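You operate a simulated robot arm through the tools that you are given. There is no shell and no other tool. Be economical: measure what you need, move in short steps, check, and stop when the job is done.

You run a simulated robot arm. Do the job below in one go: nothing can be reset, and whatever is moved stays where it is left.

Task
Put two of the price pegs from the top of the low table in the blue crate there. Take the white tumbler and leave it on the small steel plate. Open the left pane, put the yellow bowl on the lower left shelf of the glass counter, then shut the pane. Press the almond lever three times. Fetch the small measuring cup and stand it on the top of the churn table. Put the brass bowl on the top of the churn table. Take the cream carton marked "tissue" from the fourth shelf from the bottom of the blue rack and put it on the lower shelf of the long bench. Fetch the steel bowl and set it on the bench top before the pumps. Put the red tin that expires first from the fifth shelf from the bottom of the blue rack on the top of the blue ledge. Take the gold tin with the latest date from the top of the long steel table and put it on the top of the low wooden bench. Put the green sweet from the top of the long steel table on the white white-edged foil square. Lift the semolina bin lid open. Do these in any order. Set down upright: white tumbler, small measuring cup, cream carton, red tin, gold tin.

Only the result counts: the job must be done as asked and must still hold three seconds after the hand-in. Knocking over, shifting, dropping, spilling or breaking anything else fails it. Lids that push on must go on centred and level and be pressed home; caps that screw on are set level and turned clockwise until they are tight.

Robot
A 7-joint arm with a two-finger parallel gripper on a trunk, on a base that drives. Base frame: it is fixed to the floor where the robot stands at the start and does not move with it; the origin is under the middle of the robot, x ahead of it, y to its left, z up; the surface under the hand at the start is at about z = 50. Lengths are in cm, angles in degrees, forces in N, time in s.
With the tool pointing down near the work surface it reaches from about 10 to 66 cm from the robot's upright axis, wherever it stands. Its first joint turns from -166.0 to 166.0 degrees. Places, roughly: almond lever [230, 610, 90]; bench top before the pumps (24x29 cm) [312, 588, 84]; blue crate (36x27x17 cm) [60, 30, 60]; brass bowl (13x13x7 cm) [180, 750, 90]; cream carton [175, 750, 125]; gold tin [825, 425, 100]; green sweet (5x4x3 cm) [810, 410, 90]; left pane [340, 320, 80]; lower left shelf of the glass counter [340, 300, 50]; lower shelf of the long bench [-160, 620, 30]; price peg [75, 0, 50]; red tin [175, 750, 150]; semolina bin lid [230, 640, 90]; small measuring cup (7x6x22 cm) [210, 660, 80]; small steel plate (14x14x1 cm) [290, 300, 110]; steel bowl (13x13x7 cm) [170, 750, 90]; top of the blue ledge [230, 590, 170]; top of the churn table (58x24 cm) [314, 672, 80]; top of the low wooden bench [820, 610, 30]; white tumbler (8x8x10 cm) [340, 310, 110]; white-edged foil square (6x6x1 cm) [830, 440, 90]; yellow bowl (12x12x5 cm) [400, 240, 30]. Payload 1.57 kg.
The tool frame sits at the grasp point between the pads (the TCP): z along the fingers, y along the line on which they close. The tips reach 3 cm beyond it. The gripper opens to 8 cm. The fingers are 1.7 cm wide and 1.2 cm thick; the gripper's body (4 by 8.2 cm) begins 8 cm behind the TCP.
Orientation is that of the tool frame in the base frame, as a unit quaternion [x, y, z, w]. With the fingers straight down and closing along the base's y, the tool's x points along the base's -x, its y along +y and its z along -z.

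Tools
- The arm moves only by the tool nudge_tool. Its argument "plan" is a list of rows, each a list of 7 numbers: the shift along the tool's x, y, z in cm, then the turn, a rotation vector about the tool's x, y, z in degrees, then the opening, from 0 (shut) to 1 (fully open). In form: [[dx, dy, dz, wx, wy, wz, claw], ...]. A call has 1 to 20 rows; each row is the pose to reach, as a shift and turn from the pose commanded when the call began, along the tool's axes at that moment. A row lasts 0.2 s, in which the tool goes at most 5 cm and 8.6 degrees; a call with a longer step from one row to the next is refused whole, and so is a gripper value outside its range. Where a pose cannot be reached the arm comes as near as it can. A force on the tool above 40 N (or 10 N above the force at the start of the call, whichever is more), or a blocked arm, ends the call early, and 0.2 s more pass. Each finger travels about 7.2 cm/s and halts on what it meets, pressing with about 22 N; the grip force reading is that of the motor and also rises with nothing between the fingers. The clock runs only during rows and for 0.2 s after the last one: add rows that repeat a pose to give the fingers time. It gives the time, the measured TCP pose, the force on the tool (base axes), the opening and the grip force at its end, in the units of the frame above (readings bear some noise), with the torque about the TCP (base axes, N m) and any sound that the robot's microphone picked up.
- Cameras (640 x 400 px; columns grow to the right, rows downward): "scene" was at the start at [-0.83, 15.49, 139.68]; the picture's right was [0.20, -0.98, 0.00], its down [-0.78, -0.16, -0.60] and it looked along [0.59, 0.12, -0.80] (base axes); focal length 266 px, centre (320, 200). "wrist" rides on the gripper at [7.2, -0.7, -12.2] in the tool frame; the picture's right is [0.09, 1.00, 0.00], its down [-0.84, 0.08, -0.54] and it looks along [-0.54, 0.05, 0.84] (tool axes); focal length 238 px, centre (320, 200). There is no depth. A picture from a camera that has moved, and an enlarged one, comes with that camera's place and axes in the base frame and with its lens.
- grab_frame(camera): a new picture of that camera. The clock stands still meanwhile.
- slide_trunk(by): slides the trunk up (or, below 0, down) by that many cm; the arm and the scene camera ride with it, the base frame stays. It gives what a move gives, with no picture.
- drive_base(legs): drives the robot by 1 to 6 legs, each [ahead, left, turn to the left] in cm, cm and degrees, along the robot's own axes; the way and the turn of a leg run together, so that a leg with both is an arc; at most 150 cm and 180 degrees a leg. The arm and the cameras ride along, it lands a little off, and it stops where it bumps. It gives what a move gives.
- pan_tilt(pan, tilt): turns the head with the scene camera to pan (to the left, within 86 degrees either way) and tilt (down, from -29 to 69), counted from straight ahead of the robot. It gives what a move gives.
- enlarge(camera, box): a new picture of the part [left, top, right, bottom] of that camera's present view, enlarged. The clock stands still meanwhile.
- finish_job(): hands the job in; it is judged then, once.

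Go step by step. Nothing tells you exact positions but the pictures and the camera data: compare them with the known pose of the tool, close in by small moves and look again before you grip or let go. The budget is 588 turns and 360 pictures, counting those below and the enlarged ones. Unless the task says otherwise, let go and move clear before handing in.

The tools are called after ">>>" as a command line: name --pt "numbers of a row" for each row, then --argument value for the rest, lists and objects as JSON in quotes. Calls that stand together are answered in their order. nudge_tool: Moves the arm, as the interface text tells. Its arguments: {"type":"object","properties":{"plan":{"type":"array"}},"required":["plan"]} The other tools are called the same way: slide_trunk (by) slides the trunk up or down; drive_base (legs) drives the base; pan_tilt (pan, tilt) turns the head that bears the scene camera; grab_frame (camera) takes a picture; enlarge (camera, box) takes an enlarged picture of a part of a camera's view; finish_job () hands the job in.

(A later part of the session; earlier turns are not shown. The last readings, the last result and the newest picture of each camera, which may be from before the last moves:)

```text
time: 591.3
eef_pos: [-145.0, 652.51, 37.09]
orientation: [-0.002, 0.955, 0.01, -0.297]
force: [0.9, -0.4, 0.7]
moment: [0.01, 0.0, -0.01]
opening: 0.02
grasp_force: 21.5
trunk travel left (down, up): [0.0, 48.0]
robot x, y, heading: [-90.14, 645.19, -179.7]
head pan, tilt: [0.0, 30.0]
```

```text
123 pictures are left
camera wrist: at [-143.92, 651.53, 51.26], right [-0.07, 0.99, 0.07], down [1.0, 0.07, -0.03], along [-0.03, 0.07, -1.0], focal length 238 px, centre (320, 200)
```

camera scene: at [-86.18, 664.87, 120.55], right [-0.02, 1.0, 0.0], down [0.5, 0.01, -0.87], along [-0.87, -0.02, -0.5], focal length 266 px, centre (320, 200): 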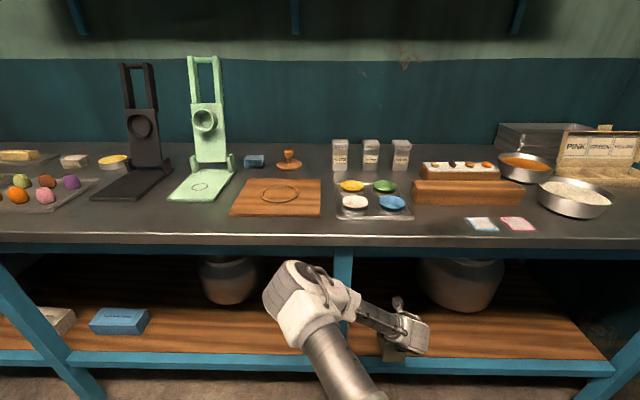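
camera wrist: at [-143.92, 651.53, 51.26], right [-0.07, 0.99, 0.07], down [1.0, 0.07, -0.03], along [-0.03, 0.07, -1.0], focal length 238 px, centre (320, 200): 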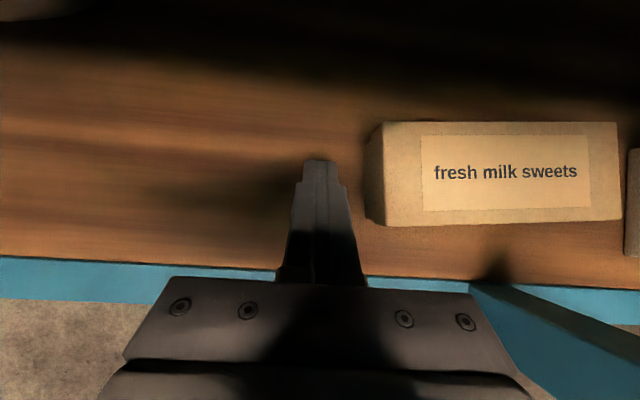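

>>> nudge_tool --pt "-0.6 0 0.8 0 0 0 0" --pt "-0.6 1 0.8 0 0 0 0" --pt "-0.6 2 0.8 0 0 0 0" --pt "-0.6 3 0.8 0 0 0 0" --pt "-0.6 3.8 0.8 0 0 0 0"

>>> grab_frame --camera "wrist"

```text
time: 592.7
eef_pos: [-145.47, 651.29, 37.27]
orientation: [-0.041, 0.953, -0.005, -0.3]
force: [0.3, -0.5, 0.3]
moment: [0.01, 0.0, 0.0]
opening: 0.02
grasp_force: 21.6
out of reach, approached as far as the arm can: row 5
trunk travel left (down, up): [0.0, 48.0]
robot x, y, heading: [-90.17, 645.13, -179.2]
head pan, tilt: [0.0, 30.0]
stopped in row 5: the arm was blocked; the commanded pose is now the measured one
```

```text
122 pictures are left
camera wrist: at [-144.29, 650.5, 51.39], right [-0.16, 0.99, 0.07], down [0.99, 0.16, -0.03], along [-0.04, 0.06, -1.0], focal length 238 px, centre (320, 200)
```

wrist: 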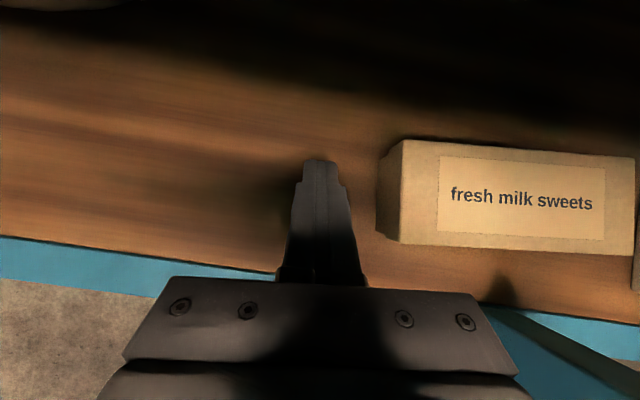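

Use the base to shift sideways instead.

>>> drive_base --legs '[[-1.5, 0, 0], [0, -4, 0]]'

>>> grab_frame --camera "wrist"

```text
time: 594.1
eef_pos: [-144.18, 655.8, 36.72]
orientation: [-0.037, 0.954, -0.004, -0.297]
force: [0.1, 1.2, 0.3]
moment: [-0.01, -0.01, 0.03]
opening: 0.02
grasp_force: 21.4
trunk travel left (down, up): [0.0, 48.0]
robot x, y, heading: [-88.75, 649.18, -179.4]
head pan, tilt: [0.0, 30.0]
```

```text
121 pictures are left
camera wrist: at [-143.2, 655.06, 50.84], right [-0.15, 0.99, 0.07], down [0.99, 0.15, -0.03], along [-0.04, 0.06, -1.0], focal length 238 px, centre (320, 200)
```

wrist: 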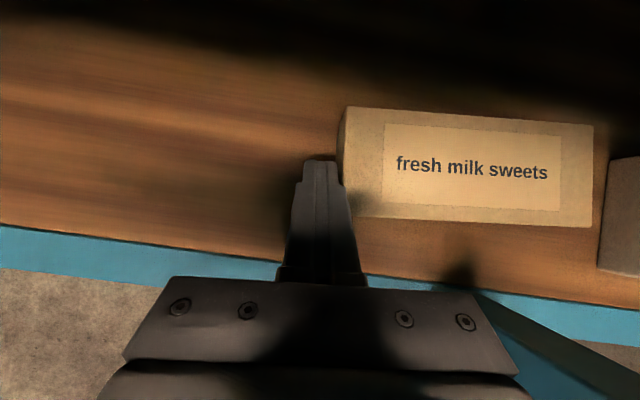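

Touching the box's end now. Push 1.9 cm more.

>>> drive_base --legs '[[0, -2.0, 0]]'

>>> grab_frame --camera "wrist"

```text
time: 594.9
eef_pos: [-144.14, 657.82, 36.79]
orientation: [-0.037, 0.955, -0.004, -0.296]
force: [-0.1, 0.3, 0.0]
moment: [-0.01, -0.02, -0.01]
opening: 0.0
grasp_force: 20.7
trunk travel left (down, up): [0.0, 48.0]
robot x, y, heading: [-88.52, 651.22, -179.1]
head pan, tilt: [0.0, 30.0]
```

```text
120 pictures are left
camera wrist: at [-143.22, 657.06, 50.83], right [-0.15, 0.99, 0.07], down [0.99, 0.15, -0.03], along [-0.04, 0.06, -1.0], focal length 238 px, centre (320, 200)
```

wrist: 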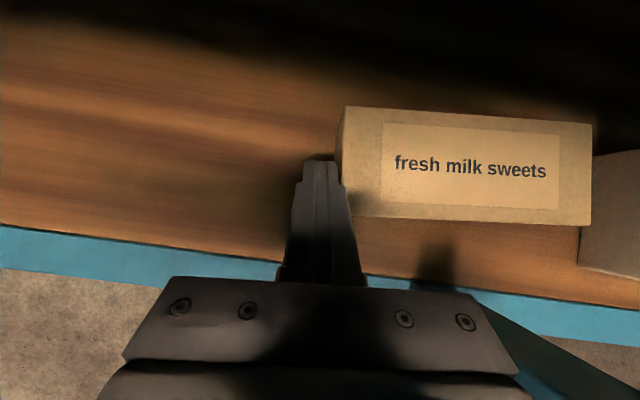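

Box restored. Withdraw left and back, raise, and head to the rack for the bowls.

>>> drive_base --legs '[[0, 3, 0], [-35, 0, 0]]'

>>> slide_trunk --by 30

>>> enlarge --camera "scene" --box '[200, 150, 520, 390]'

```text
time: 598.3
eef_pos: [-109.09, 654.86, 36.73]
orientation: [-0.041, 0.954, -0.006, -0.297]
force: [0.3, 0.0, -0.1]
moment: [-0.03, 0.01, -0.01]
opening: 0.0
grasp_force: 21.6
trunk travel left (down, up): [0.0, 48.0]
robot x, y, heading: [-53.62, 648.93, -178.9]
head pan, tilt: [0.0, 30.0]
```

```text
time: 601.3
eef_pos: [-108.92, 654.82, 66.69]
orientation: [-0.041, 0.954, -0.006, -0.296]
force: [0.1, 0.2, 0.7]
moment: [-0.03, 0.02, 0.02]
opening: 0.0
grasp_force: 21.3
trunk travel left (down, up): [-30.0, 18.0]
robot x, y, heading: [-53.52, 648.64, -178.9]
head pan, tilt: [0.0, 30.0]
```

```text
1.67 times, centred on (360, 270) of scene
camera zoom: at [-54.3, 634.76, 150.55], right [-0.02, 1.0, 0.0], down [0.5, 0.01, -0.87], along [-0.87, -0.02, -0.5], focal length 444 px, centre (253, 83)
```

zoom: 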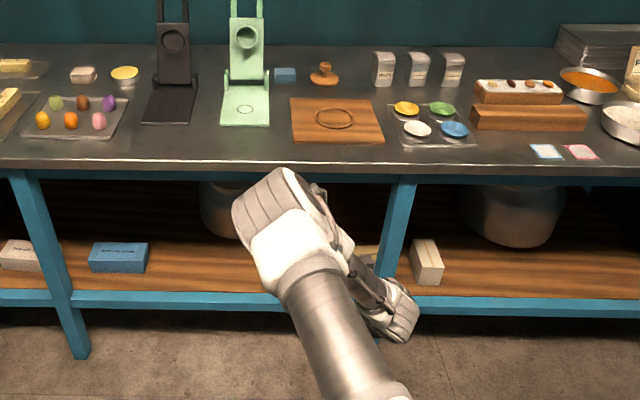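

Carton confirmed on the lower shelf. Drive back to the rack for the bowls.

>>> drive_base --legs '[[0, 0, -91.1], [0, -150, 0], [0, -55, 0]]'

>>> nudge_tool --pt "1.5 0 -2 0 0 8.2 0.3" --pt "3 0 -4 0 0 16.4 0.5" --pt "4.5 0 -6 0 0 24.5 0.5" --pt "6 0 -8 0 0 32.7 0.5" --pt "7.5 0 -10 0 0 40.9 0.5" --pt "9 0 -12 0 0 49.1 0.5" --pt "10.5 0 -14 0 0 57.3 0.5" --pt "12 0 -16 0 0 65.5 0.5" --pt "13.5 0 -18 0 0 73.6 0.5" --pt "15 0 -20 0 0 81.8 0.5" --pt "16.5 0 -22 0 0 90 0.5" --pt "16.5 0 -22 0 0 90 0.5"

>>> pan_tilt --pan -10 --tilt 25

>>> grab_frame --camera "scene"

>>> grab_frame --camera "wrist"

```text
time: 622.2
eef_pos: [160.48, 705.67, 66.8]
orientation: [0.65, 0.7, 0.207, -0.213]
force: [-0.8, -0.3, -0.7]
moment: [0.0, 0.0, 0.02]
opening: 0.0
grasp_force: 21.4
trunk travel left (down, up): [-30.0, 18.0]
robot x, y, heading: [153.3, 650.36, 90.5]
head pan, tilt: [0.0, 30.0]
```

```text
time: 624.8
eef_pos: [159.99, 706.88, 94.29]
orientation: [0.954, 0.034, -0.004, -0.297]
force: [0.4, -0.4, 0.1]
moment: [0.01, 0.01, 0.0]
opening: 4.01
grasp_force: 0.0
trunk travel left (down, up): [-30.0, 18.0]
robot x, y, heading: [153.72, 650.1, 90.3]
head pan, tilt: [0.0, 30.0]
```

```text
time: 625.5
eef_pos: [160.08, 706.88, 94.21]
orientation: [0.954, 0.036, -0.004, -0.296]
force: [0.7, 1.2, 0.2]
moment: [0.02, -0.01, -0.01]
opening: 4.04
grasp_force: 0.1
trunk travel left (down, up): [-30.0, 18.0]
robot x, y, heading: [153.58, 650.34, 90.5]
head pan, tilt: [-10.0, 25.0]
```

```text
118 pictures are left
camera scene: at [141.14, 651.07, 151.35], right [0.99, -0.17, 0.0], down [-0.07, -0.42, -0.91], along [0.15, 0.89, -0.42], focal length 266 px, centre (320, 200)
```

scene: 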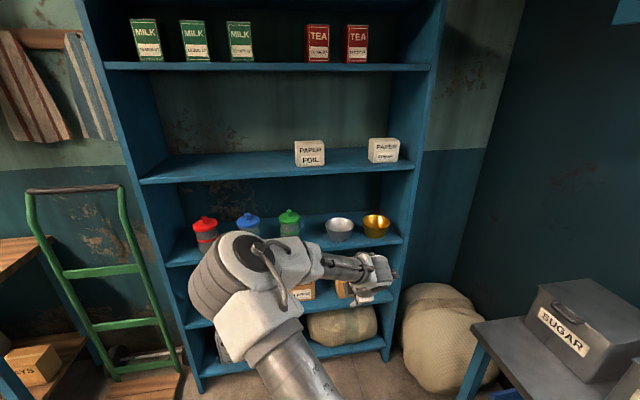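

```text
117 pictures are left
camera wrist: at [167.44, 700.98, 104.76], right [0.16, -0.81, -0.56], down [-0.81, -0.43, 0.39], along [-0.56, 0.4, -0.73], focal length 238 px, centre (320, 200)
```

wrist: 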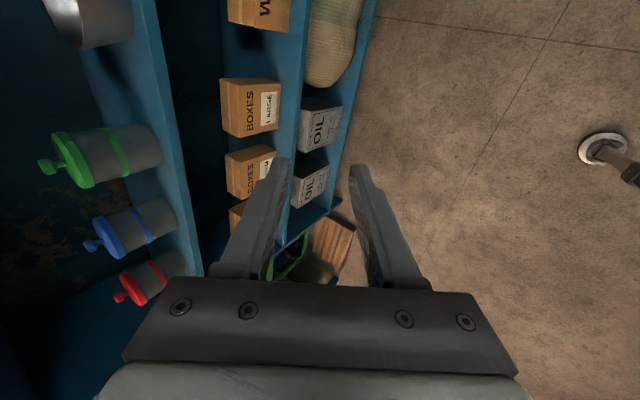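

Steel bowl at about (167.5, 751.5), brass at (185, 752), shelf z≈84. I'll take the steel bowl by its near rim first. Align and drive closer.

>>> nudge_tool --pt "2.5 -1.5 -1.5 0 0 1.5 0.4" --pt "5 -3 -3 0 0 3 0.4" --pt "7.4 -4.5 -4.6 0 0 4 0.4" --pt "7.4 -4.5 -4.6 0 0 4 0.4"

>>> drive_base --legs '[[25, 0, -0.5]]'

>>> grab_frame --camera "wrist"

>>> enlarge --camera "scene" --box '[260, 180, 460, 320]'

```text
time: 626.5
eef_pos: [167.34, 708.31, 100.62]
orientation: [0.955, 0.003, -0.014, -0.296]
force: [0.3, 0.0, -0.9]
moment: [0.0, 0.0, -0.01]
opening: 3.22
grasp_force: 0.1
trunk travel left (down, up): [-30.0, 18.0]
robot x, y, heading: [153.72, 649.93, 90.2]
head pan, tilt: [-10.0, 25.0]
```

```text
time: 628.8
eef_pos: [168.01, 733.23, 100.74]
orientation: [0.955, -0.005, -0.013, -0.297]
force: [0.5, 0.0, 0.3]
moment: [-0.01, -0.02, -0.03]
opening: 3.17
grasp_force: 0.2
trunk travel left (down, up): [-30.0, 18.0]
robot x, y, heading: [153.8, 675.03, 89.7]
head pan, tilt: [-10.0, 25.0]
```

```text
116 pictures are left
camera wrist: at [175.43, 726.84, 110.98], right [0.08, -0.82, -0.57], down [-0.83, -0.37, 0.42], along [-0.56, 0.43, -0.71], focal length 238 px, centre (320, 200)
```

wrist: 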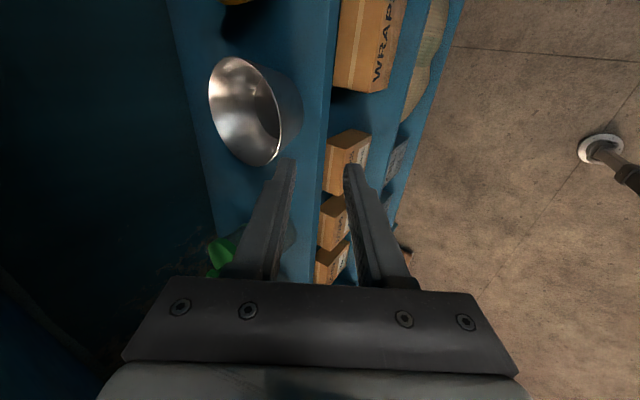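

```text
2.86 times, centred on (360, 250) of scene
camera zoom: at [141.12, 676.37, 151.35], right [0.98, -0.18, 0.0], down [-0.08, -0.42, -0.91], along [0.16, 0.89, -0.42], focal length 762 px, centre (206, 57)
```

zoom: 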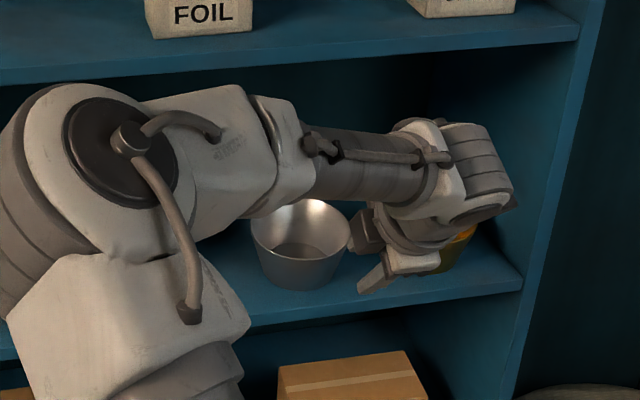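

Steel rim centre (167.5, 751.0), rim z≈91; its wall is steep so I'll reduce the tilt to 20°. Move to the pre-grasp.

>>> nudge_tool --pt "-0.2 -2.2 1.5 -5 0 0 0.4" --pt "-0.4 -4.4 3 -10 0 0 0.4" --pt "-0.5 -6.5 4.5 -15 0 0 0.4" --pt "-0.5 -6.5 4.5 -15 0 0 0.4"

>>> grab_frame --camera "wrist"

```text
time: 629.8
eef_pos: [167.55, 741.16, 100.62]
orientation: [0.986, -0.003, -0.013, -0.168]
force: [-0.1, 0.1, 0.0]
moment: [0.02, 0.05, -0.02]
opening: 3.21
grasp_force: 0.1
trunk travel left (down, up): [-30.0, 18.0]
robot x, y, heading: [153.83, 675.57, 89.7]
head pan, tilt: [-10.0, 25.0]
```

```text
114 pictures are left
camera wrist: at [175.03, 737.71, 112.2], right [0.08, -0.94, -0.33], down [-0.82, -0.25, 0.51], along [-0.56, 0.23, -0.79], focal length 238 px, centre (320, 200)
```

wrist: 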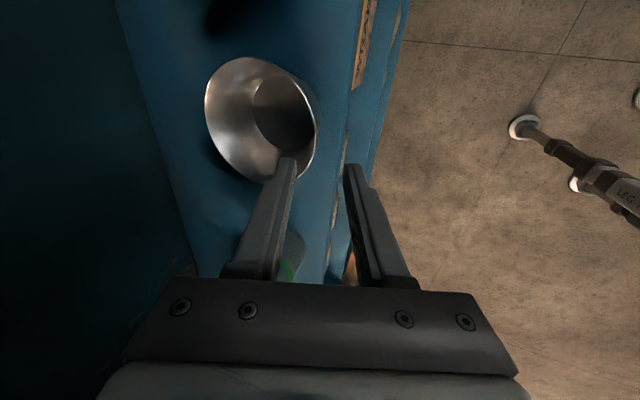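

Descend onto the rim.

>>> nudge_tool --pt "0.1 0 3.5 0 0 0 0.4" --pt "0.1 0 6.5 0 0 0 0.4" --pt "0.1 0 8.5 0 0 0 0.4" --pt "0.1 0 9.8 0 0 0 0.4"

>>> enlarge --camera "wrist" --box '[160, 40, 440, 290]'

```text
time: 630.8
eef_pos: [167.34, 744.5, 91.5]
orientation: [0.986, -0.003, -0.012, -0.169]
force: [-0.3, -0.2, 0.2]
moment: [0.0, 0.03, -0.04]
opening: 3.2
grasp_force: 0.1
trunk travel left (down, up): [-30.0, 18.0]
robot x, y, heading: [153.81, 675.33, 89.9]
head pan, tilt: [-10.0, 25.0]
```

```text
1.60 times, centred on (300, 165) of wrist
camera zoom: at [174.81, 740.98, 102.94], right [0.08, -0.94, -0.33], down [-0.82, -0.25, 0.51], along [-0.56, 0.23, -0.79], focal length 381 px, centre (352, 256)
```

zoom: 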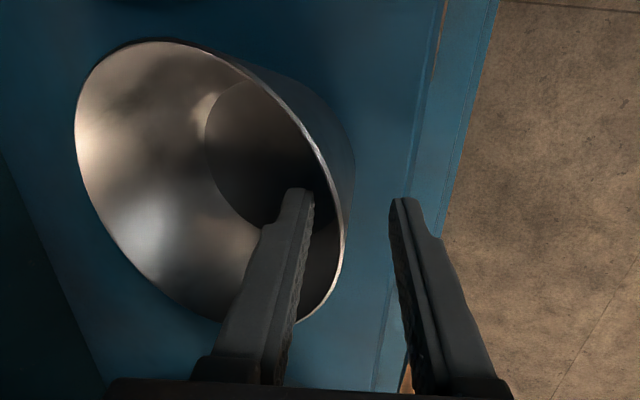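

Finger inside, finger outside. Close.

>>> nudge_tool --pt "0 0 0 0 0 0 0.25" --pt "0 0 0 0 0 0 0.12" --pt "0 0 0 0 0 0 0" --pt "0 0 0 0 0 0 0" --pt "0 0 0 0 0 0 0"

>>> nudge_tool --pt "0 -0.3 -0.9 0 0 0 0" --pt "0 -1 -2.8 0 0 0 0" --pt "0 -1.7 -4.7 0 0 0 0"

>>> enlarge --camera "wrist" --box '[160, 40, 440, 290]'

```text
time: 632.0
eef_pos: [167.26, 744.42, 91.42]
orientation: [0.985, -0.002, -0.012, -0.169]
force: [0.2, 0.1, -1.6]
moment: [-0.08, 0.02, 0.04]
opening: 0.39
grasp_force: 21.6
trunk travel left (down, up): [-30.0, 18.0]
robot x, y, heading: [153.32, 675.02, 90.0]
head pan, tilt: [-10.0, 25.0]
```

```text
time: 632.8
eef_pos: [167.42, 744.35, 96.43]
orientation: [0.986, -0.003, -0.013, -0.168]
force: [0.2, -0.2, -1.2]
moment: [-0.09, 0.01, 0.03]
opening: 0.4
grasp_force: 22.1
trunk travel left (down, up): [-30.0, 18.0]
robot x, y, heading: [153.43, 675.21, 89.8]
head pan, tilt: [-10.0, 25.0]
```

```text
1.60 times, centred on (300, 165) of wrist
camera zoom: at [174.83, 740.88, 107.99], right [0.08, -0.94, -0.33], down [-0.82, -0.25, 0.51], along [-0.56, 0.23, -0.79], focal length 381 px, centre (352, 256)
```

zoom: 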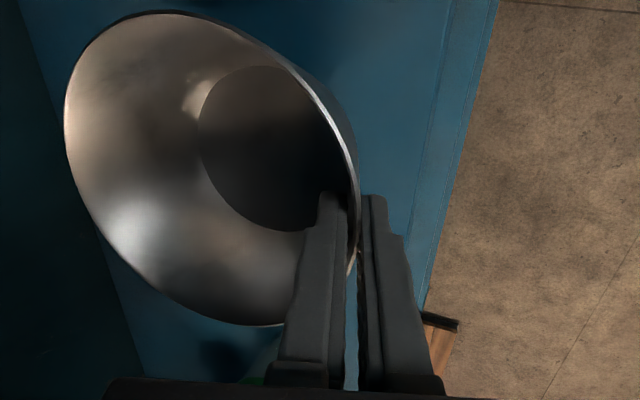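

Held. Back out and tuck the hand in for the drive to the kitchen.

>>> drive_base --legs '[[-45, 0, 0]]'

>>> nudge_tool --pt "0 2.7 -3.1 0 0 0 0" --pt "0 5.4 -6.2 0 0 0 0" --pt "0 8.1 -9.3 0 0 0 0" --pt "0 10.8 -12.4 0 0 0 0" --pt "0 13.7 -15.4 0 0 0 0"

>>> drive_base --legs '[[0, -14, 0.2], [-150, 0, 0], [-100, 0, 0]]'

>>> pan_tilt --pan 0 --tilt 20

```text
time: 636.3
eef_pos: [167.24, 699.18, 96.49]
orientation: [0.985, -0.005, -0.012, -0.17]
force: [0.2, 0.0, -1.1]
moment: [-0.09, -0.01, 0.03]
opening: 0.41
grasp_force: 22.2
trunk travel left (down, up): [-30.0, 18.0]
robot x, y, heading: [153.52, 630.15, 89.6]
head pan, tilt: [-10.0, 25.0]
```

```text
time: 637.5
eef_pos: [167.5, 681.01, 106.41]
orientation: [0.985, -0.004, -0.013, -0.169]
force: [0.7, 0.4, -0.5]
moment: [-0.08, 0.02, -0.01]
opening: 0.4
grasp_force: 22.3
trunk travel left (down, up): [-30.0, 18.0]
robot x, y, heading: [152.93, 629.88, 89.5]
head pan, tilt: [-10.0, 25.0]
```

```text
time: 654.9
eef_pos: [177.94, 436.17, 106.5]
orientation: [0.986, -0.008, -0.012, -0.169]
force: [0.1, 0.5, -1.6]
moment: [-0.08, 0.0, -0.02]
opening: 0.39
grasp_force: 22.5
trunk travel left (down, up): [-30.0, 18.0]
robot x, y, heading: [163.19, 385.24, 89.0]
head pan, tilt: [-10.0, 25.0]
```

```text
time: 655.6
eef_pos: [178.02, 436.13, 106.34]
orientation: [0.985, -0.009, -0.011, -0.169]
force: [-0.2, 1.0, -1.2]
moment: [-0.11, -0.02, 0.0]
opening: 0.39
grasp_force: 22.2
trunk travel left (down, up): [-30.0, 18.0]
robot x, y, heading: [163.18, 385.26, 88.9]
head pan, tilt: [0.0, 20.0]
```

Turn east, drive along the aisle and into the kitchen.

>>> drive_base --legs '[[0, 0, -89], [150, 0, 0], [142, 0, 0], [0, 0, 90], [110, 0, 0]]'

>>> pan_tilt --pan 50 --tilt 20

>>> grab_frame --camera "scene"

```text
time: 691.7
eef_pos: [467.27, 550.36, 106.42]
orientation: [0.985, -0.004, -0.012, -0.17]
force: [0.2, 0.6, -1.7]
moment: [-0.09, 0.0, 0.01]
opening: 0.37
grasp_force: 22.2
trunk travel left (down, up): [-30.0, 18.0]
robot x, y, heading: [452.72, 499.37, 89.8]
head pan, tilt: [0.0, 20.0]
```

```text
time: 692.9
eef_pos: [467.28, 550.39, 106.42]
orientation: [0.986, -0.005, -0.013, -0.169]
force: [0.1, 0.8, -1.0]
moment: [-0.08, 0.01, 0.01]
opening: 0.36
grasp_force: 21.6
trunk travel left (down, up): [-30.0, 18.0]
robot x, y, heading: [453.37, 499.66, 89.6]
head pan, tilt: [50.0, 20.0]
```

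```text
111 pictures are left
camera scene: at [431.82, 497.58, 152.16], right [0.65, 0.76, 0.0], down [0.26, -0.22, -0.94], along [-0.71, 0.61, -0.34], focal length 266 px, centre (320, 200)
```

scene: 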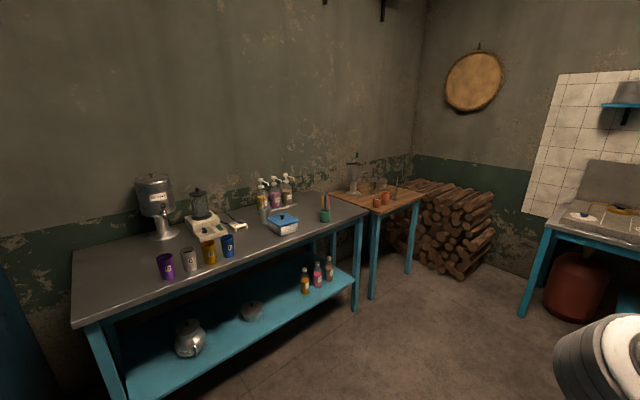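

The bench with syrup pumps is on the west wall, the churn table beyond. Zoom to find free space before the pumps.

>>> enlarge --camera "scene" --box '[220, 150, 420, 270]'

```text
3.20 times, centred on (320, 210) of scene
camera zoom: at [431.82, 497.58, 152.16], right [0.65, 0.76, 0.0], down [0.26, -0.22, -0.94], along [-0.71, 0.61, -0.34], focal length 853 px, centre (320, 168)
```

zoom: 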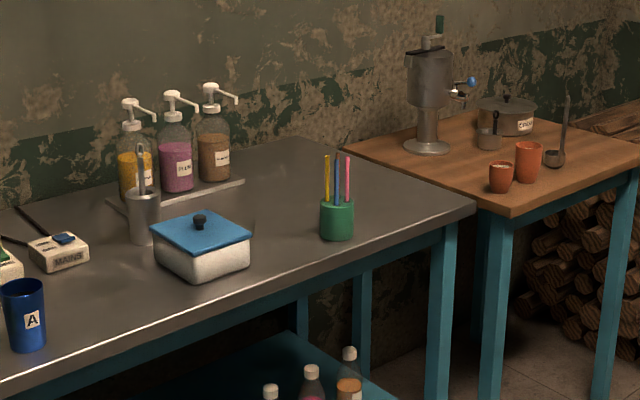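

Free spot at about (304, 589) between the blue box and the pencil cup. Raise the trunk for clearance over the pencils, drive alongside and face west.

>>> slide_trunk --by 12

>>> drive_base --legs '[[75, 0, 0.3], [0, 0, 90], [45, 0, 0]]'

>>> pan_tilt --pan 0 --tilt 35

>>> grab_frame --camera "scene"

>>> grab_frame --camera "wrist"

```text
time: 694.4
eef_pos: [467.38, 550.42, 118.38]
orientation: [0.986, -0.004, -0.013, -0.169]
force: [0.0, -0.5, -1.2]
moment: [-0.07, -0.01, -0.01]
opening: 0.36
grasp_force: 21.7
trunk travel left (down, up): [-42.0, 6.0]
robot x, y, heading: [453.35, 499.35, 89.5]
head pan, tilt: [50.0, 20.0]
```

```text
time: 708.1
eef_pos: [357.93, 586.76, 118.57]
orientation: [0.689, 0.705, -0.13, -0.108]
force: [-0.6, -0.2, -1.0]
moment: [-0.01, -0.09, -0.02]
opening: 0.36
grasp_force: 21.9
trunk travel left (down, up): [-42.0, 6.0]
robot x, y, heading: [408.95, 574.29, -178.8]
head pan, tilt: [50.0, 20.0]
```

```text
time: 709.2
eef_pos: [357.94, 586.73, 118.47]
orientation: [0.688, 0.705, -0.131, -0.108]
force: [0.2, -0.5, -1.3]
moment: [-0.03, -0.08, 0.02]
opening: 0.34
grasp_force: 21.8
trunk travel left (down, up): [-42.0, 6.0]
robot x, y, heading: [409.69, 574.28, -178.6]
head pan, tilt: [0.0, 35.0]
```

```text
109 pictures are left
camera scene: at [408.83, 560.12, 161.78], right [-0.02, 1.0, 0.0], down [0.57, 0.01, -0.82], along [-0.82, -0.02, -0.57], focal length 266 px, centre (320, 200)
```

scene: 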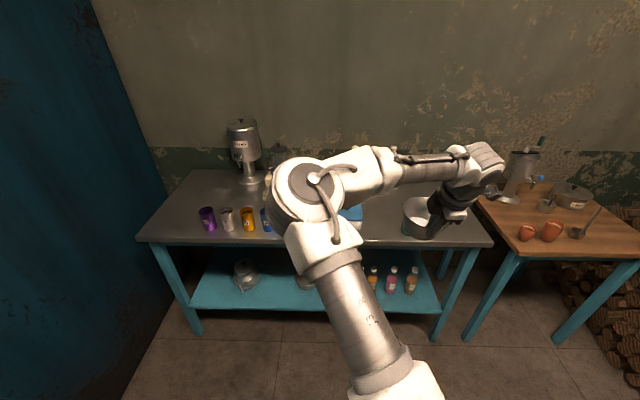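

```text
108 pictures are left
camera wrist: at [361.16, 594.33, 130.02], right [0.94, 0.11, -0.33], down [0.28, -0.82, 0.51], along [-0.22, -0.57, -0.79], focal length 238 px, centre (320, 200)
```

wrist: 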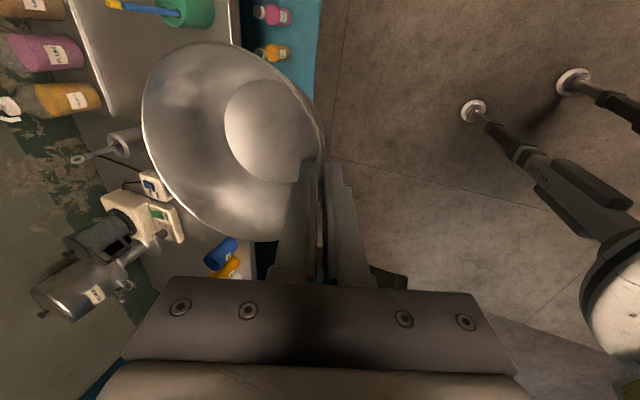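

Drive ahead 36 toward the bench, high above it.

>>> drive_base --legs '[[36, 0, -1.3]]'

>>> grab_frame --camera "wrist"

```text
time: 712.1
eef_pos: [323.02, 586.68, 118.46]
orientation: [0.693, 0.7, -0.13, -0.108]
force: [-0.4, 0.1, -1.4]
moment: [-0.01, -0.09, 0.03]
opening: 0.35
grasp_force: 21.7
trunk travel left (down, up): [-42.0, 6.0]
robot x, y, heading: [374.09, 573.57, -179.3]
head pan, tilt: [0.0, 35.0]
```

```text
107 pictures are left
camera wrist: at [326.19, 594.18, 130.01], right [0.94, 0.1, -0.33], down [0.27, -0.82, 0.51], along [-0.22, -0.57, -0.79], focal length 238 px, centre (320, 200)
```

wrist: 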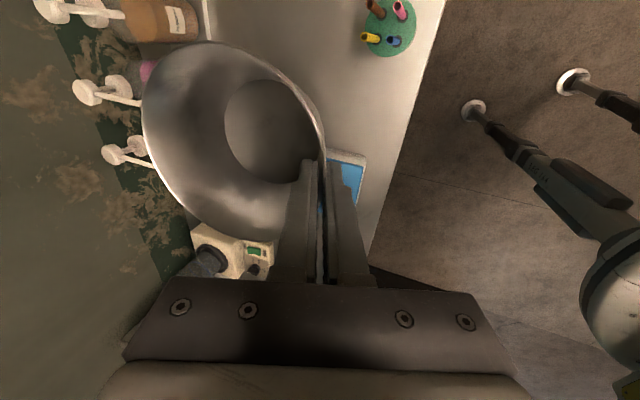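

Move 11.5 cm forward and 1.8 cm right, still high.

>>> nudge_tool --pt "0.6 -3.6 1.3 0 0 0 0" --pt "1.2 -7.2 2.5 0 0 0 0" --pt "1.8 -10.9 3.8 0 0 0 0" --pt "1.8 -10.9 3.8 0 0 0 0"

>>> grab_frame --camera "wrist"

>>> enlarge --camera "scene" --box '[280, 80, 480, 280]'

```text
time: 713.1
eef_pos: [311.4, 588.28, 118.62]
orientation: [0.693, 0.701, -0.13, -0.109]
force: [0.7, -0.2, -2.2]
moment: [-0.03, -0.07, 0.01]
opening: 0.33
grasp_force: 21.9
trunk travel left (down, up): [-42.0, 6.0]
robot x, y, heading: [374.16, 573.5, -179.2]
head pan, tilt: [0.0, 35.0]
```

```text
106 pictures are left
camera wrist: at [314.68, 595.84, 130.05], right [0.94, 0.1, -0.33], down [0.27, -0.82, 0.51], along [-0.22, -0.57, -0.79], focal length 238 px, centre (320, 200)
```

wrist: 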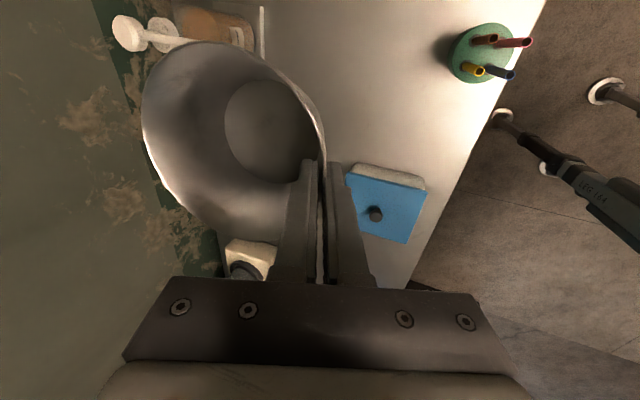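

```text
2.00 times, centred on (380, 180) of scene
camera zoom: at [373.5, 559.5, 161.78], right [-0.01, 1.0, 0.0], down [0.57, 0.01, -0.82], along [-0.82, -0.01, -0.57], focal length 533 px, centre (200, 240)
```

zoom: 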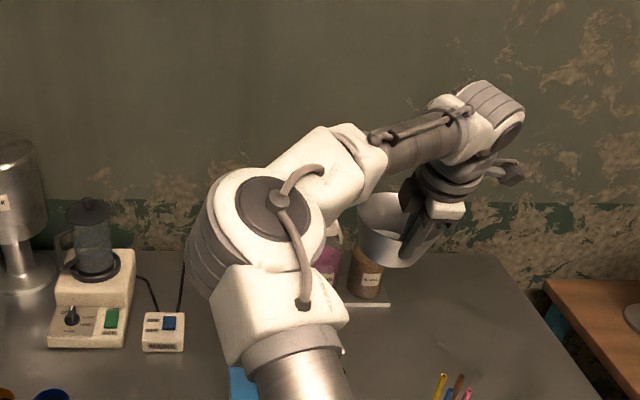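

Clear all round. Lower with the trunk 24 cm.

>>> slide_trunk --by -24

>>> grab_frame --camera "wrist"

>>> enlarge --camera "scene" --box '[280, 80, 480, 280]'

```text
time: 715.6
eef_pos: [311.38, 588.28, 94.55]
orientation: [0.692, 0.701, -0.13, -0.11]
force: [-1.2, -0.3, -2.2]
moment: [-0.01, -0.12, -0.01]
opening: 0.3
grasp_force: 21.9
trunk travel left (down, up): [-18.0, 30.0]
robot x, y, heading: [374.08, 573.32, -179.0]
head pan, tilt: [0.0, 35.0]
```

```text
104 pictures are left
camera wrist: at [314.73, 595.84, 106.07], right [0.94, 0.1, -0.33], down [0.27, -0.82, 0.51], along [-0.22, -0.57, -0.79], focal length 238 px, centre (320, 200)
```

wrist: 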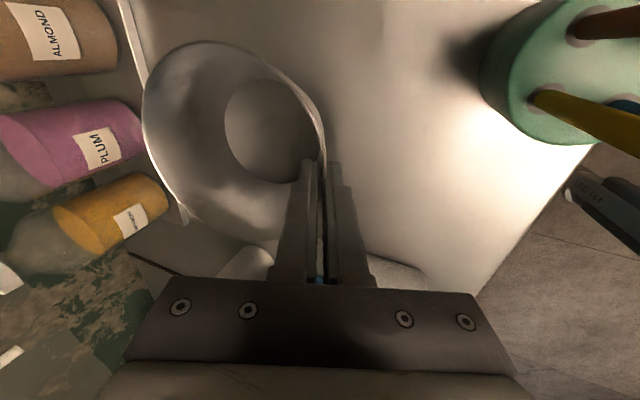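

```text
2.00 times, centred on (380, 180) of scene
camera zoom: at [373.51, 559.49, 137.78], right [-0.01, 1.0, 0.0], down [0.57, 0.01, -0.82], along [-0.82, -0.01, -0.57], focal length 533 px, centre (200, 240)
```

zoom: 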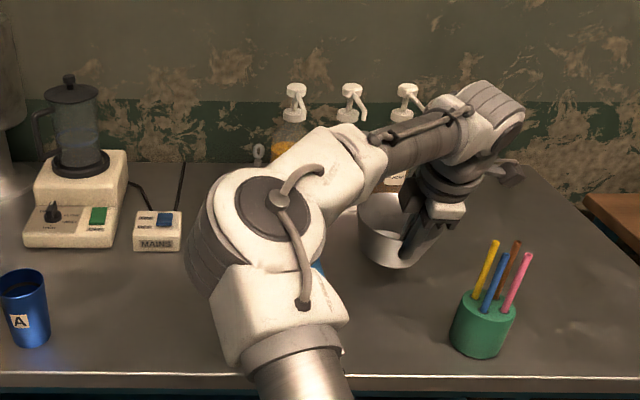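

>>> slide_trunk --by -2.2

>>> slide_trunk --by -0.7

>>> slide_trunk --by -0.6

```text
time: 716.3
eef_pos: [311.39, 588.3, 92.4]
orientation: [0.692, 0.702, -0.129, -0.109]
force: [-0.5, -0.6, -2.1]
moment: [0.01, -0.1, -0.03]
opening: 0.29
grasp_force: 21.5
trunk travel left (down, up): [-15.8, 32.2]
robot x, y, heading: [374.38, 573.49, -179.1]
head pan, tilt: [0.0, 35.0]
```

```text
time: 716.9
eef_pos: [311.55, 588.26, 91.58]
orientation: [0.692, 0.702, -0.129, -0.109]
force: [0.0, 0.4, -1.5]
moment: [-0.03, -0.09, -0.01]
opening: 0.34
grasp_force: 21.7
trunk travel left (down, up): [-15.1, 32.9]
robot x, y, heading: [374.29, 573.29, -179.5]
head pan, tilt: [0.0, 35.0]
```

```text
time: 717.4
eef_pos: [311.47, 588.42, 91.3]
orientation: [0.692, 0.701, -0.131, -0.112]
force: [-2.0, 0.5, 13.6]
moment: [0.33, 0.4, 0.12]
opening: 0.32
grasp_force: 22.2
trunk travel left (down, up): [-14.5, 33.5]
robot x, y, heading: [374.46, 573.33, -179.2]
head pan, tilt: [0.0, 35.0]
```

Contact. Release and withdraw along the tool, then up.

>>> nudge_tool --pt "0 0 0 0 0 0 0.12" --pt "0 -0.2 -0.3 0 0 0 0.25" --pt "0 -0.2 -0.3 0 0 0 0.3" --pt "0 -0.2 -2 0 0 0 0.3" --pt "0 -0.2 -5 0 0 0 0.3" --pt "0 -0.2 -9 0 0 0 0.3" --pt "0 -0.2 -13 0 0 0 0.3"

>>> slide_trunk --by 18

>>> grab_frame --camera "wrist"

```text
time: 719.0
eef_pos: [315.77, 588.63, 103.23]
orientation: [0.692, 0.701, -0.13, -0.109]
force: [-0.1, 0.8, 0.2]
moment: [-0.01, 0.01, 0.0]
opening: 2.38
grasp_force: 0.1
trunk travel left (down, up): [-14.5, 33.5]
robot x, y, heading: [374.22, 573.24, -179.4]
head pan, tilt: [0.0, 35.0]
```

```text
time: 721.0
eef_pos: [315.7, 588.86, 121.28]
orientation: [0.693, 0.701, -0.129, -0.11]
force: [-1.6, -0.1, -0.2]
moment: [0.01, -0.01, 0.0]
opening: 2.42
grasp_force: 0.0
trunk travel left (down, up): [-32.5, 15.5]
robot x, y, heading: [374.36, 573.45, -179.0]
head pan, tilt: [0.0, 35.0]
```

```text
102 pictures are left
camera wrist: at [318.97, 596.29, 132.84], right [0.94, 0.1, -0.33], down [0.27, -0.82, 0.51], along [-0.22, -0.57, -0.79], focal length 238 px, centre (320, 200)
```

wrist: 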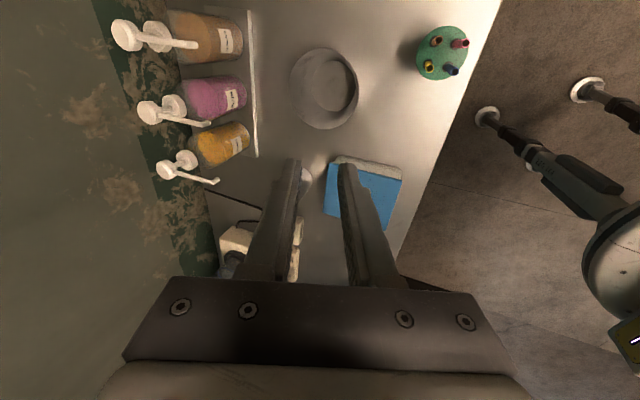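

Steel bowl is set. Look at the churn table to plan the next placements.

>>> drive_base --legs '[[-40, 0, 0]]'

>>> pan_tilt --pan -50 --tilt 30

>>> enlarge --camera "scene" --box '[150, 80, 450, 260]'

```text
time: 724.2
eef_pos: [355.66, 589.11, 121.26]
orientation: [0.691, 0.702, -0.13, -0.11]
force: [0.4, -0.4, 0.0]
moment: [0.0, -0.02, 0.02]
opening: 2.4
grasp_force: 0.1
trunk travel left (down, up): [-32.5, 15.5]
robot x, y, heading: [414.02, 574.34, -179.1]
head pan, tilt: [0.0, 35.0]
```

```text
time: 725.3
eef_pos: [355.49, 589.17, 121.27]
orientation: [0.691, 0.703, -0.13, -0.108]
force: [0.7, -0.3, -0.5]
moment: [0.02, -0.01, 0.01]
opening: 2.4
grasp_force: 0.1
trunk travel left (down, up): [-32.5, 15.5]
robot x, y, heading: [414.01, 574.3, -179.3]
head pan, tilt: [-50.0, 30.0]
```

```text
2.13 times, centred on (300, 170) of scene
camera zoom: at [416.4, 567.04, 153.05], right [0.76, 0.66, 0.0], down [0.33, -0.38, -0.87], along [-0.57, 0.65, -0.5], focal length 569 px, centre (363, 264)
```

zoom: 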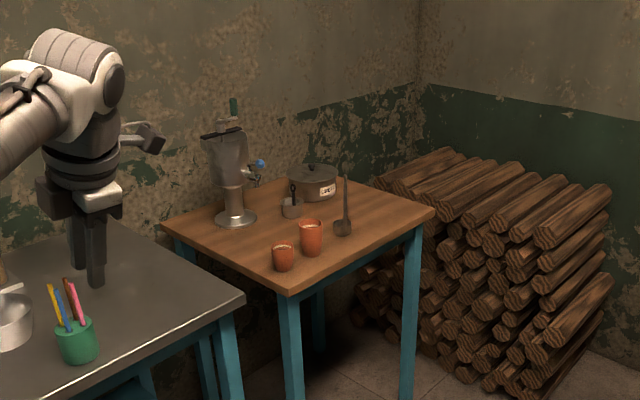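

Free spots: (316, 690) for the brass bowl and about (305, 651) for the cup. Now drive back for the brass bowl.

>>> drive_base --legs '[[-40, 0, 0], [0, 0, -90.8], [-150, 0, 0], [-41, 0, 0], [0, 0, 90], [150, 0, 0]]'

>>> slide_trunk --by -14

```text
time: 760.7
eef_pos: [245.06, 406.57, 121.22]
orientation: [0.713, 0.681, -0.127, -0.113]
force: [0.1, 0.1, -0.3]
moment: [-0.02, -0.02, -0.03]
opening: 2.39
grasp_force: 0.0
trunk travel left (down, up): [-32.5, 15.5]
robot x, y, heading: [302.64, 387.62, 177.3]
head pan, tilt: [-50.0, 30.0]
```

```text
time: 762.4
eef_pos: [245.06, 406.47, 107.37]
orientation: [0.713, 0.681, -0.126, -0.113]
force: [-0.4, 0.5, 0.0]
moment: [-0.01, 0.04, 0.02]
opening: 2.41
grasp_force: 0.1
trunk travel left (down, up): [-18.5, 29.5]
robot x, y, heading: [302.61, 387.82, 177.3]
head pan, tilt: [-50.0, 30.0]
```

>>> drive_base --legs '[[138, 0, 0], [0, 0, -87.4], [150, 0, 0], [107, 0, 0]]'

>>> pan_tilt --pan -10 --tilt 28

>>> grab_frame --camera "scene"

>>> grab_frame --camera "wrist"

```text
time: 793.0
eef_pos: [183.28, 712.22, 107.25]
orientation: [0.986, 0.002, -0.014, -0.169]
force: [-0.2, 0.4, 0.4]
moment: [-0.01, -0.03, 0.0]
opening: 2.39
grasp_force: 0.0
trunk travel left (down, up): [-18.5, 29.5]
robot x, y, heading: [167.4, 653.81, 90.0]
head pan, tilt: [-50.0, 30.0]
```

```text
time: 794.1
eef_pos: [183.2, 712.23, 107.26]
orientation: [0.986, 0.001, -0.013, -0.169]
force: [0.7, -0.4, 0.1]
moment: [0.02, 0.0, 0.0]
opening: 2.4
grasp_force: 0.0
trunk travel left (down, up): [-18.5, 29.5]
robot x, y, heading: [167.31, 653.62, 90.0]
head pan, tilt: [-10.0, 28.0]
```

```text
100 pictures are left
camera scene: at [154.86, 654.82, 139.37], right [0.99, -0.17, 0.0], down [-0.08, -0.46, -0.88], along [0.15, 0.87, -0.47], focal length 266 px, centre (320, 200)
```

scene: 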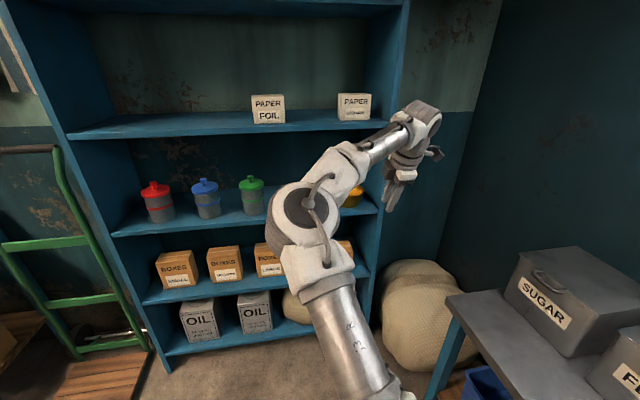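

```text
99 pictures are left
camera wrist: at [190.63, 708.86, 118.85], right [0.09, -0.94, -0.33], down [-0.82, -0.26, 0.51], along [-0.56, 0.23, -0.79], focal length 238 px, centre (320, 200)
```

wrist: 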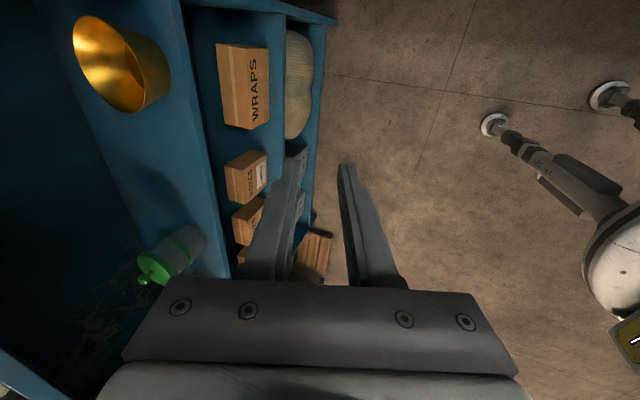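

Brass bowl rim centre about (184.7, 751.6). Shift left a little, set height, drive in.

>>> drive_base --legs '[[0, 8, 0]]'

>>> nudge_tool --pt "3 0.7 2 0 0 0 0.4" --pt "6 1.4 4 0 0 0 0.4" --pt "9.4 2.2 6.2 0 0 0 0.4" --pt "9.4 2.2 6.2 0 0 0 0.4"

>>> drive_base --legs '[[29, 0, 0]]'

>>> grab_frame --camera "wrist"

```text
time: 795.4
eef_pos: [174.85, 712.23, 107.27]
orientation: [0.985, 0.002, -0.014, -0.169]
force: [-0.4, -0.4, -0.6]
moment: [-0.01, 0.03, -0.01]
opening: 2.4
grasp_force: 0.1
trunk travel left (down, up): [-18.5, 29.5]
robot x, y, heading: [159.27, 653.49, 89.9]
head pan, tilt: [-10.0, 28.0]
```

```text
time: 796.4
eef_pos: [181.7, 712.35, 102.16]
orientation: [0.985, 0.002, -0.013, -0.17]
force: [-0.1, 0.6, 0.1]
moment: [-0.01, 0.0, -0.01]
opening: 3.2
grasp_force: 0.1
out of reach, approached as far as the arm can: row 3, 4
trunk travel left (down, up): [-18.5, 29.5]
robot x, y, heading: [159.36, 653.75, 90.4]
head pan, tilt: [-10.0, 28.0]
```

```text
time: 798.9
eef_pos: [181.87, 741.15, 102.14]
orientation: [0.985, 0.001, -0.013, -0.17]
force: [0.3, 0.1, 0.2]
moment: [-0.01, -0.02, -0.02]
opening: 3.19
grasp_force: 0.1
trunk travel left (down, up): [-18.5, 29.5]
robot x, y, heading: [159.44, 683.01, 90.2]
head pan, tilt: [-10.0, 28.0]
```

```text
98 pictures are left
camera wrist: at [189.35, 737.65, 113.72], right [0.09, -0.94, -0.33], down [-0.82, -0.26, 0.51], along [-0.56, 0.23, -0.79], focal length 238 px, centre (320, 200)
```

wrist: 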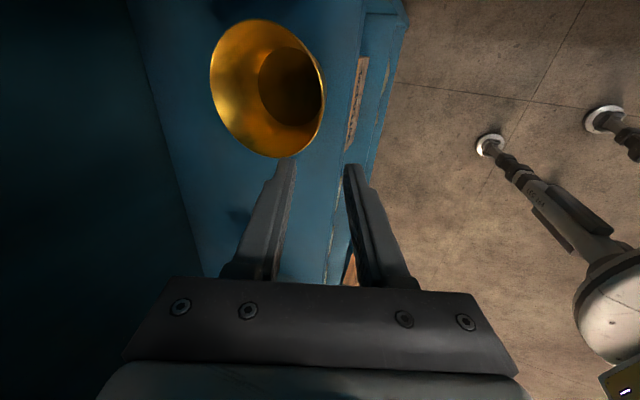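

Shift the base 3 cm right and descend on the rim.

>>> drive_base --legs '[[0, -2.9, 0]]'

>>> nudge_tool --pt "0 0 3.5 0 0 0 0.4" --pt "0 0.1 7 0 0 0 0.4" --pt "0 0.2 9.5 0 0 0 0.4" --pt "0 0.2 11 0 0 0 0.4"

>>> enlarge --camera "wrist" --box '[160, 40, 440, 290]'

```text
time: 799.8
eef_pos: [184.7, 741.08, 102.26]
orientation: [0.986, 0.001, -0.014, -0.169]
force: [-0.8, 0.2, -0.5]
moment: [0.02, 0.04, -0.02]
opening: 3.17
grasp_force: 0.0
trunk travel left (down, up): [-18.5, 29.5]
robot x, y, heading: [161.98, 682.55, 89.9]
head pan, tilt: [-10.0, 28.0]
```

```text
time: 800.8
eef_pos: [183.72, 744.71, 91.9]
orientation: [0.985, 0.0, -0.013, -0.17]
force: [-0.2, -0.1, 0.2]
moment: [0.0, 0.02, 0.04]
opening: 3.23
grasp_force: 0.0
out of reach, approached as far as the arm can: row 2, 3, 4
trunk travel left (down, up): [-18.5, 29.5]
robot x, y, heading: [162.44, 682.52, 89.9]
head pan, tilt: [-10.0, 28.0]
```

```text
1.60 times, centred on (300, 165) of wrist
camera zoom: at [191.22, 741.29, 103.37], right [0.09, -0.94, -0.34], down [-0.82, -0.26, 0.51], along [-0.56, 0.23, -0.79], focal length 381 px, centre (352, 256)
```

zoom: 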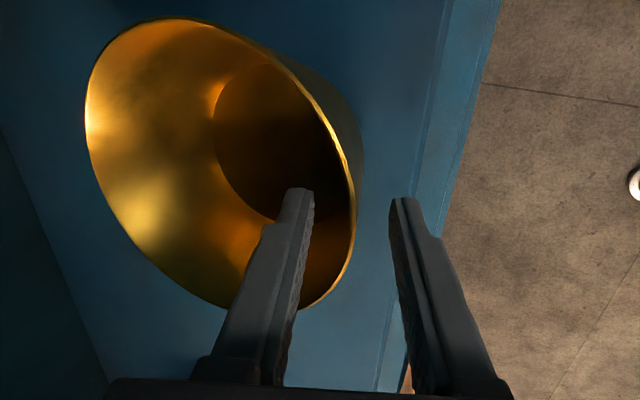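

Good straddle. Close and lift with the trunk.

>>> nudge_tool --pt "0 0 0 0 0 0 0.25" --pt "0 0 0 0 0 0 0.12" --pt "0 0 0 0 0 0 0" --pt "0 0 0 0 0 0 0" --pt "0 0 0 0 0 0 0"

>>> slide_trunk --by 5

>>> enlarge --camera "wrist" --box '[160, 40, 440, 290]'

```text
time: 802.0
eef_pos: [183.81, 744.73, 91.75]
orientation: [0.986, 0.001, -0.013, -0.169]
force: [0.3, 0.1, -1.1]
moment: [-0.09, 0.0, 0.03]
opening: 0.46
grasp_force: 22.4
trunk travel left (down, up): [-18.5, 29.5]
robot x, y, heading: [161.9, 682.55, 90.4]
head pan, tilt: [-10.0, 28.0]
```

```text
time: 802.9
eef_pos: [183.85, 744.69, 96.77]
orientation: [0.986, 0.0, -0.013, -0.169]
force: [0.5, -0.1, -1.1]
moment: [-0.07, -0.01, -0.01]
opening: 0.46
grasp_force: 21.7
trunk travel left (down, up): [-23.5, 24.5]
robot x, y, heading: [162.18, 682.74, 90.2]
head pan, tilt: [-10.0, 28.0]
```

```text
1.60 times, centred on (300, 165) of wrist
camera zoom: at [191.22, 741.32, 108.34], right [0.09, -0.94, -0.33], down [-0.82, -0.26, 0.51], along [-0.56, 0.23, -0.79], focal length 381 px, centre (352, 256)
```

zoom: 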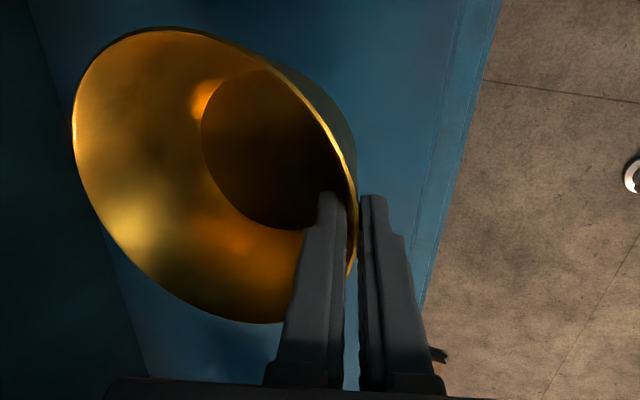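

Held. Back out, tuck, and drive the same way to the kitchen.

>>> drive_base --legs '[[-45, 0, 0]]'

>>> nudge_tool --pt "-2.7 2.6 -2.7 0 0 0 0" --pt "-5.4 5.2 -5.4 0 0 0 0" --pt "-8 7.8 -8 0 0 0 0"

>>> drive_base --legs '[[0, -5, 0], [-150, 0, 0], [-104, 0, 0], [0, 0, -90], [150, 0, 0], [138, 0, 0]]'

>>> slide_trunk --by 12

```text
time: 806.4
eef_pos: [184.15, 699.29, 96.87]
orientation: [0.986, -0.006, -0.012, -0.169]
force: [0.2, -0.4, -1.6]
moment: [-0.11, 0.02, 0.02]
opening: 0.45
grasp_force: 22.6
trunk travel left (down, up): [-23.5, 24.5]
robot x, y, heading: [161.66, 637.16, 89.4]
head pan, tilt: [-10.0, 28.0]
```

```text
time: 807.2
eef_pos: [176.17, 689.12, 101.83]
orientation: [0.986, -0.004, -0.012, -0.169]
force: [-0.1, 0.1, -1.9]
moment: [-0.07, -0.02, -0.02]
opening: 0.47
grasp_force: 22.2
trunk travel left (down, up): [-23.5, 24.5]
robot x, y, heading: [161.63, 637.32, 89.2]
head pan, tilt: [-10.0, 28.0]
```

```text
time: 848.0
eef_pos: [504.89, 364.42, 101.93]
orientation: [-0.691, 0.703, -0.111, 0.128]
force: [-0.3, 0.4, -0.8]
moment: [0.01, 0.09, 0.0]
opening: 0.41
grasp_force: 21.3
trunk travel left (down, up): [-23.5, 24.5]
robot x, y, heading: [453.65, 379.35, -1.0]
head pan, tilt: [-10.0, 28.0]
```

```text
time: 849.5
eef_pos: [504.81, 364.39, 113.98]
orientation: [-0.691, 0.703, -0.112, 0.128]
force: [0.3, 0.1, 0.0]
moment: [-0.02, 0.06, 0.0]
opening: 0.44
grasp_force: 22.0
trunk travel left (down, up): [-35.5, 12.5]
robot x, y, heading: [453.41, 379.78, -1.0]
head pan, tilt: [-10.0, 28.0]
```

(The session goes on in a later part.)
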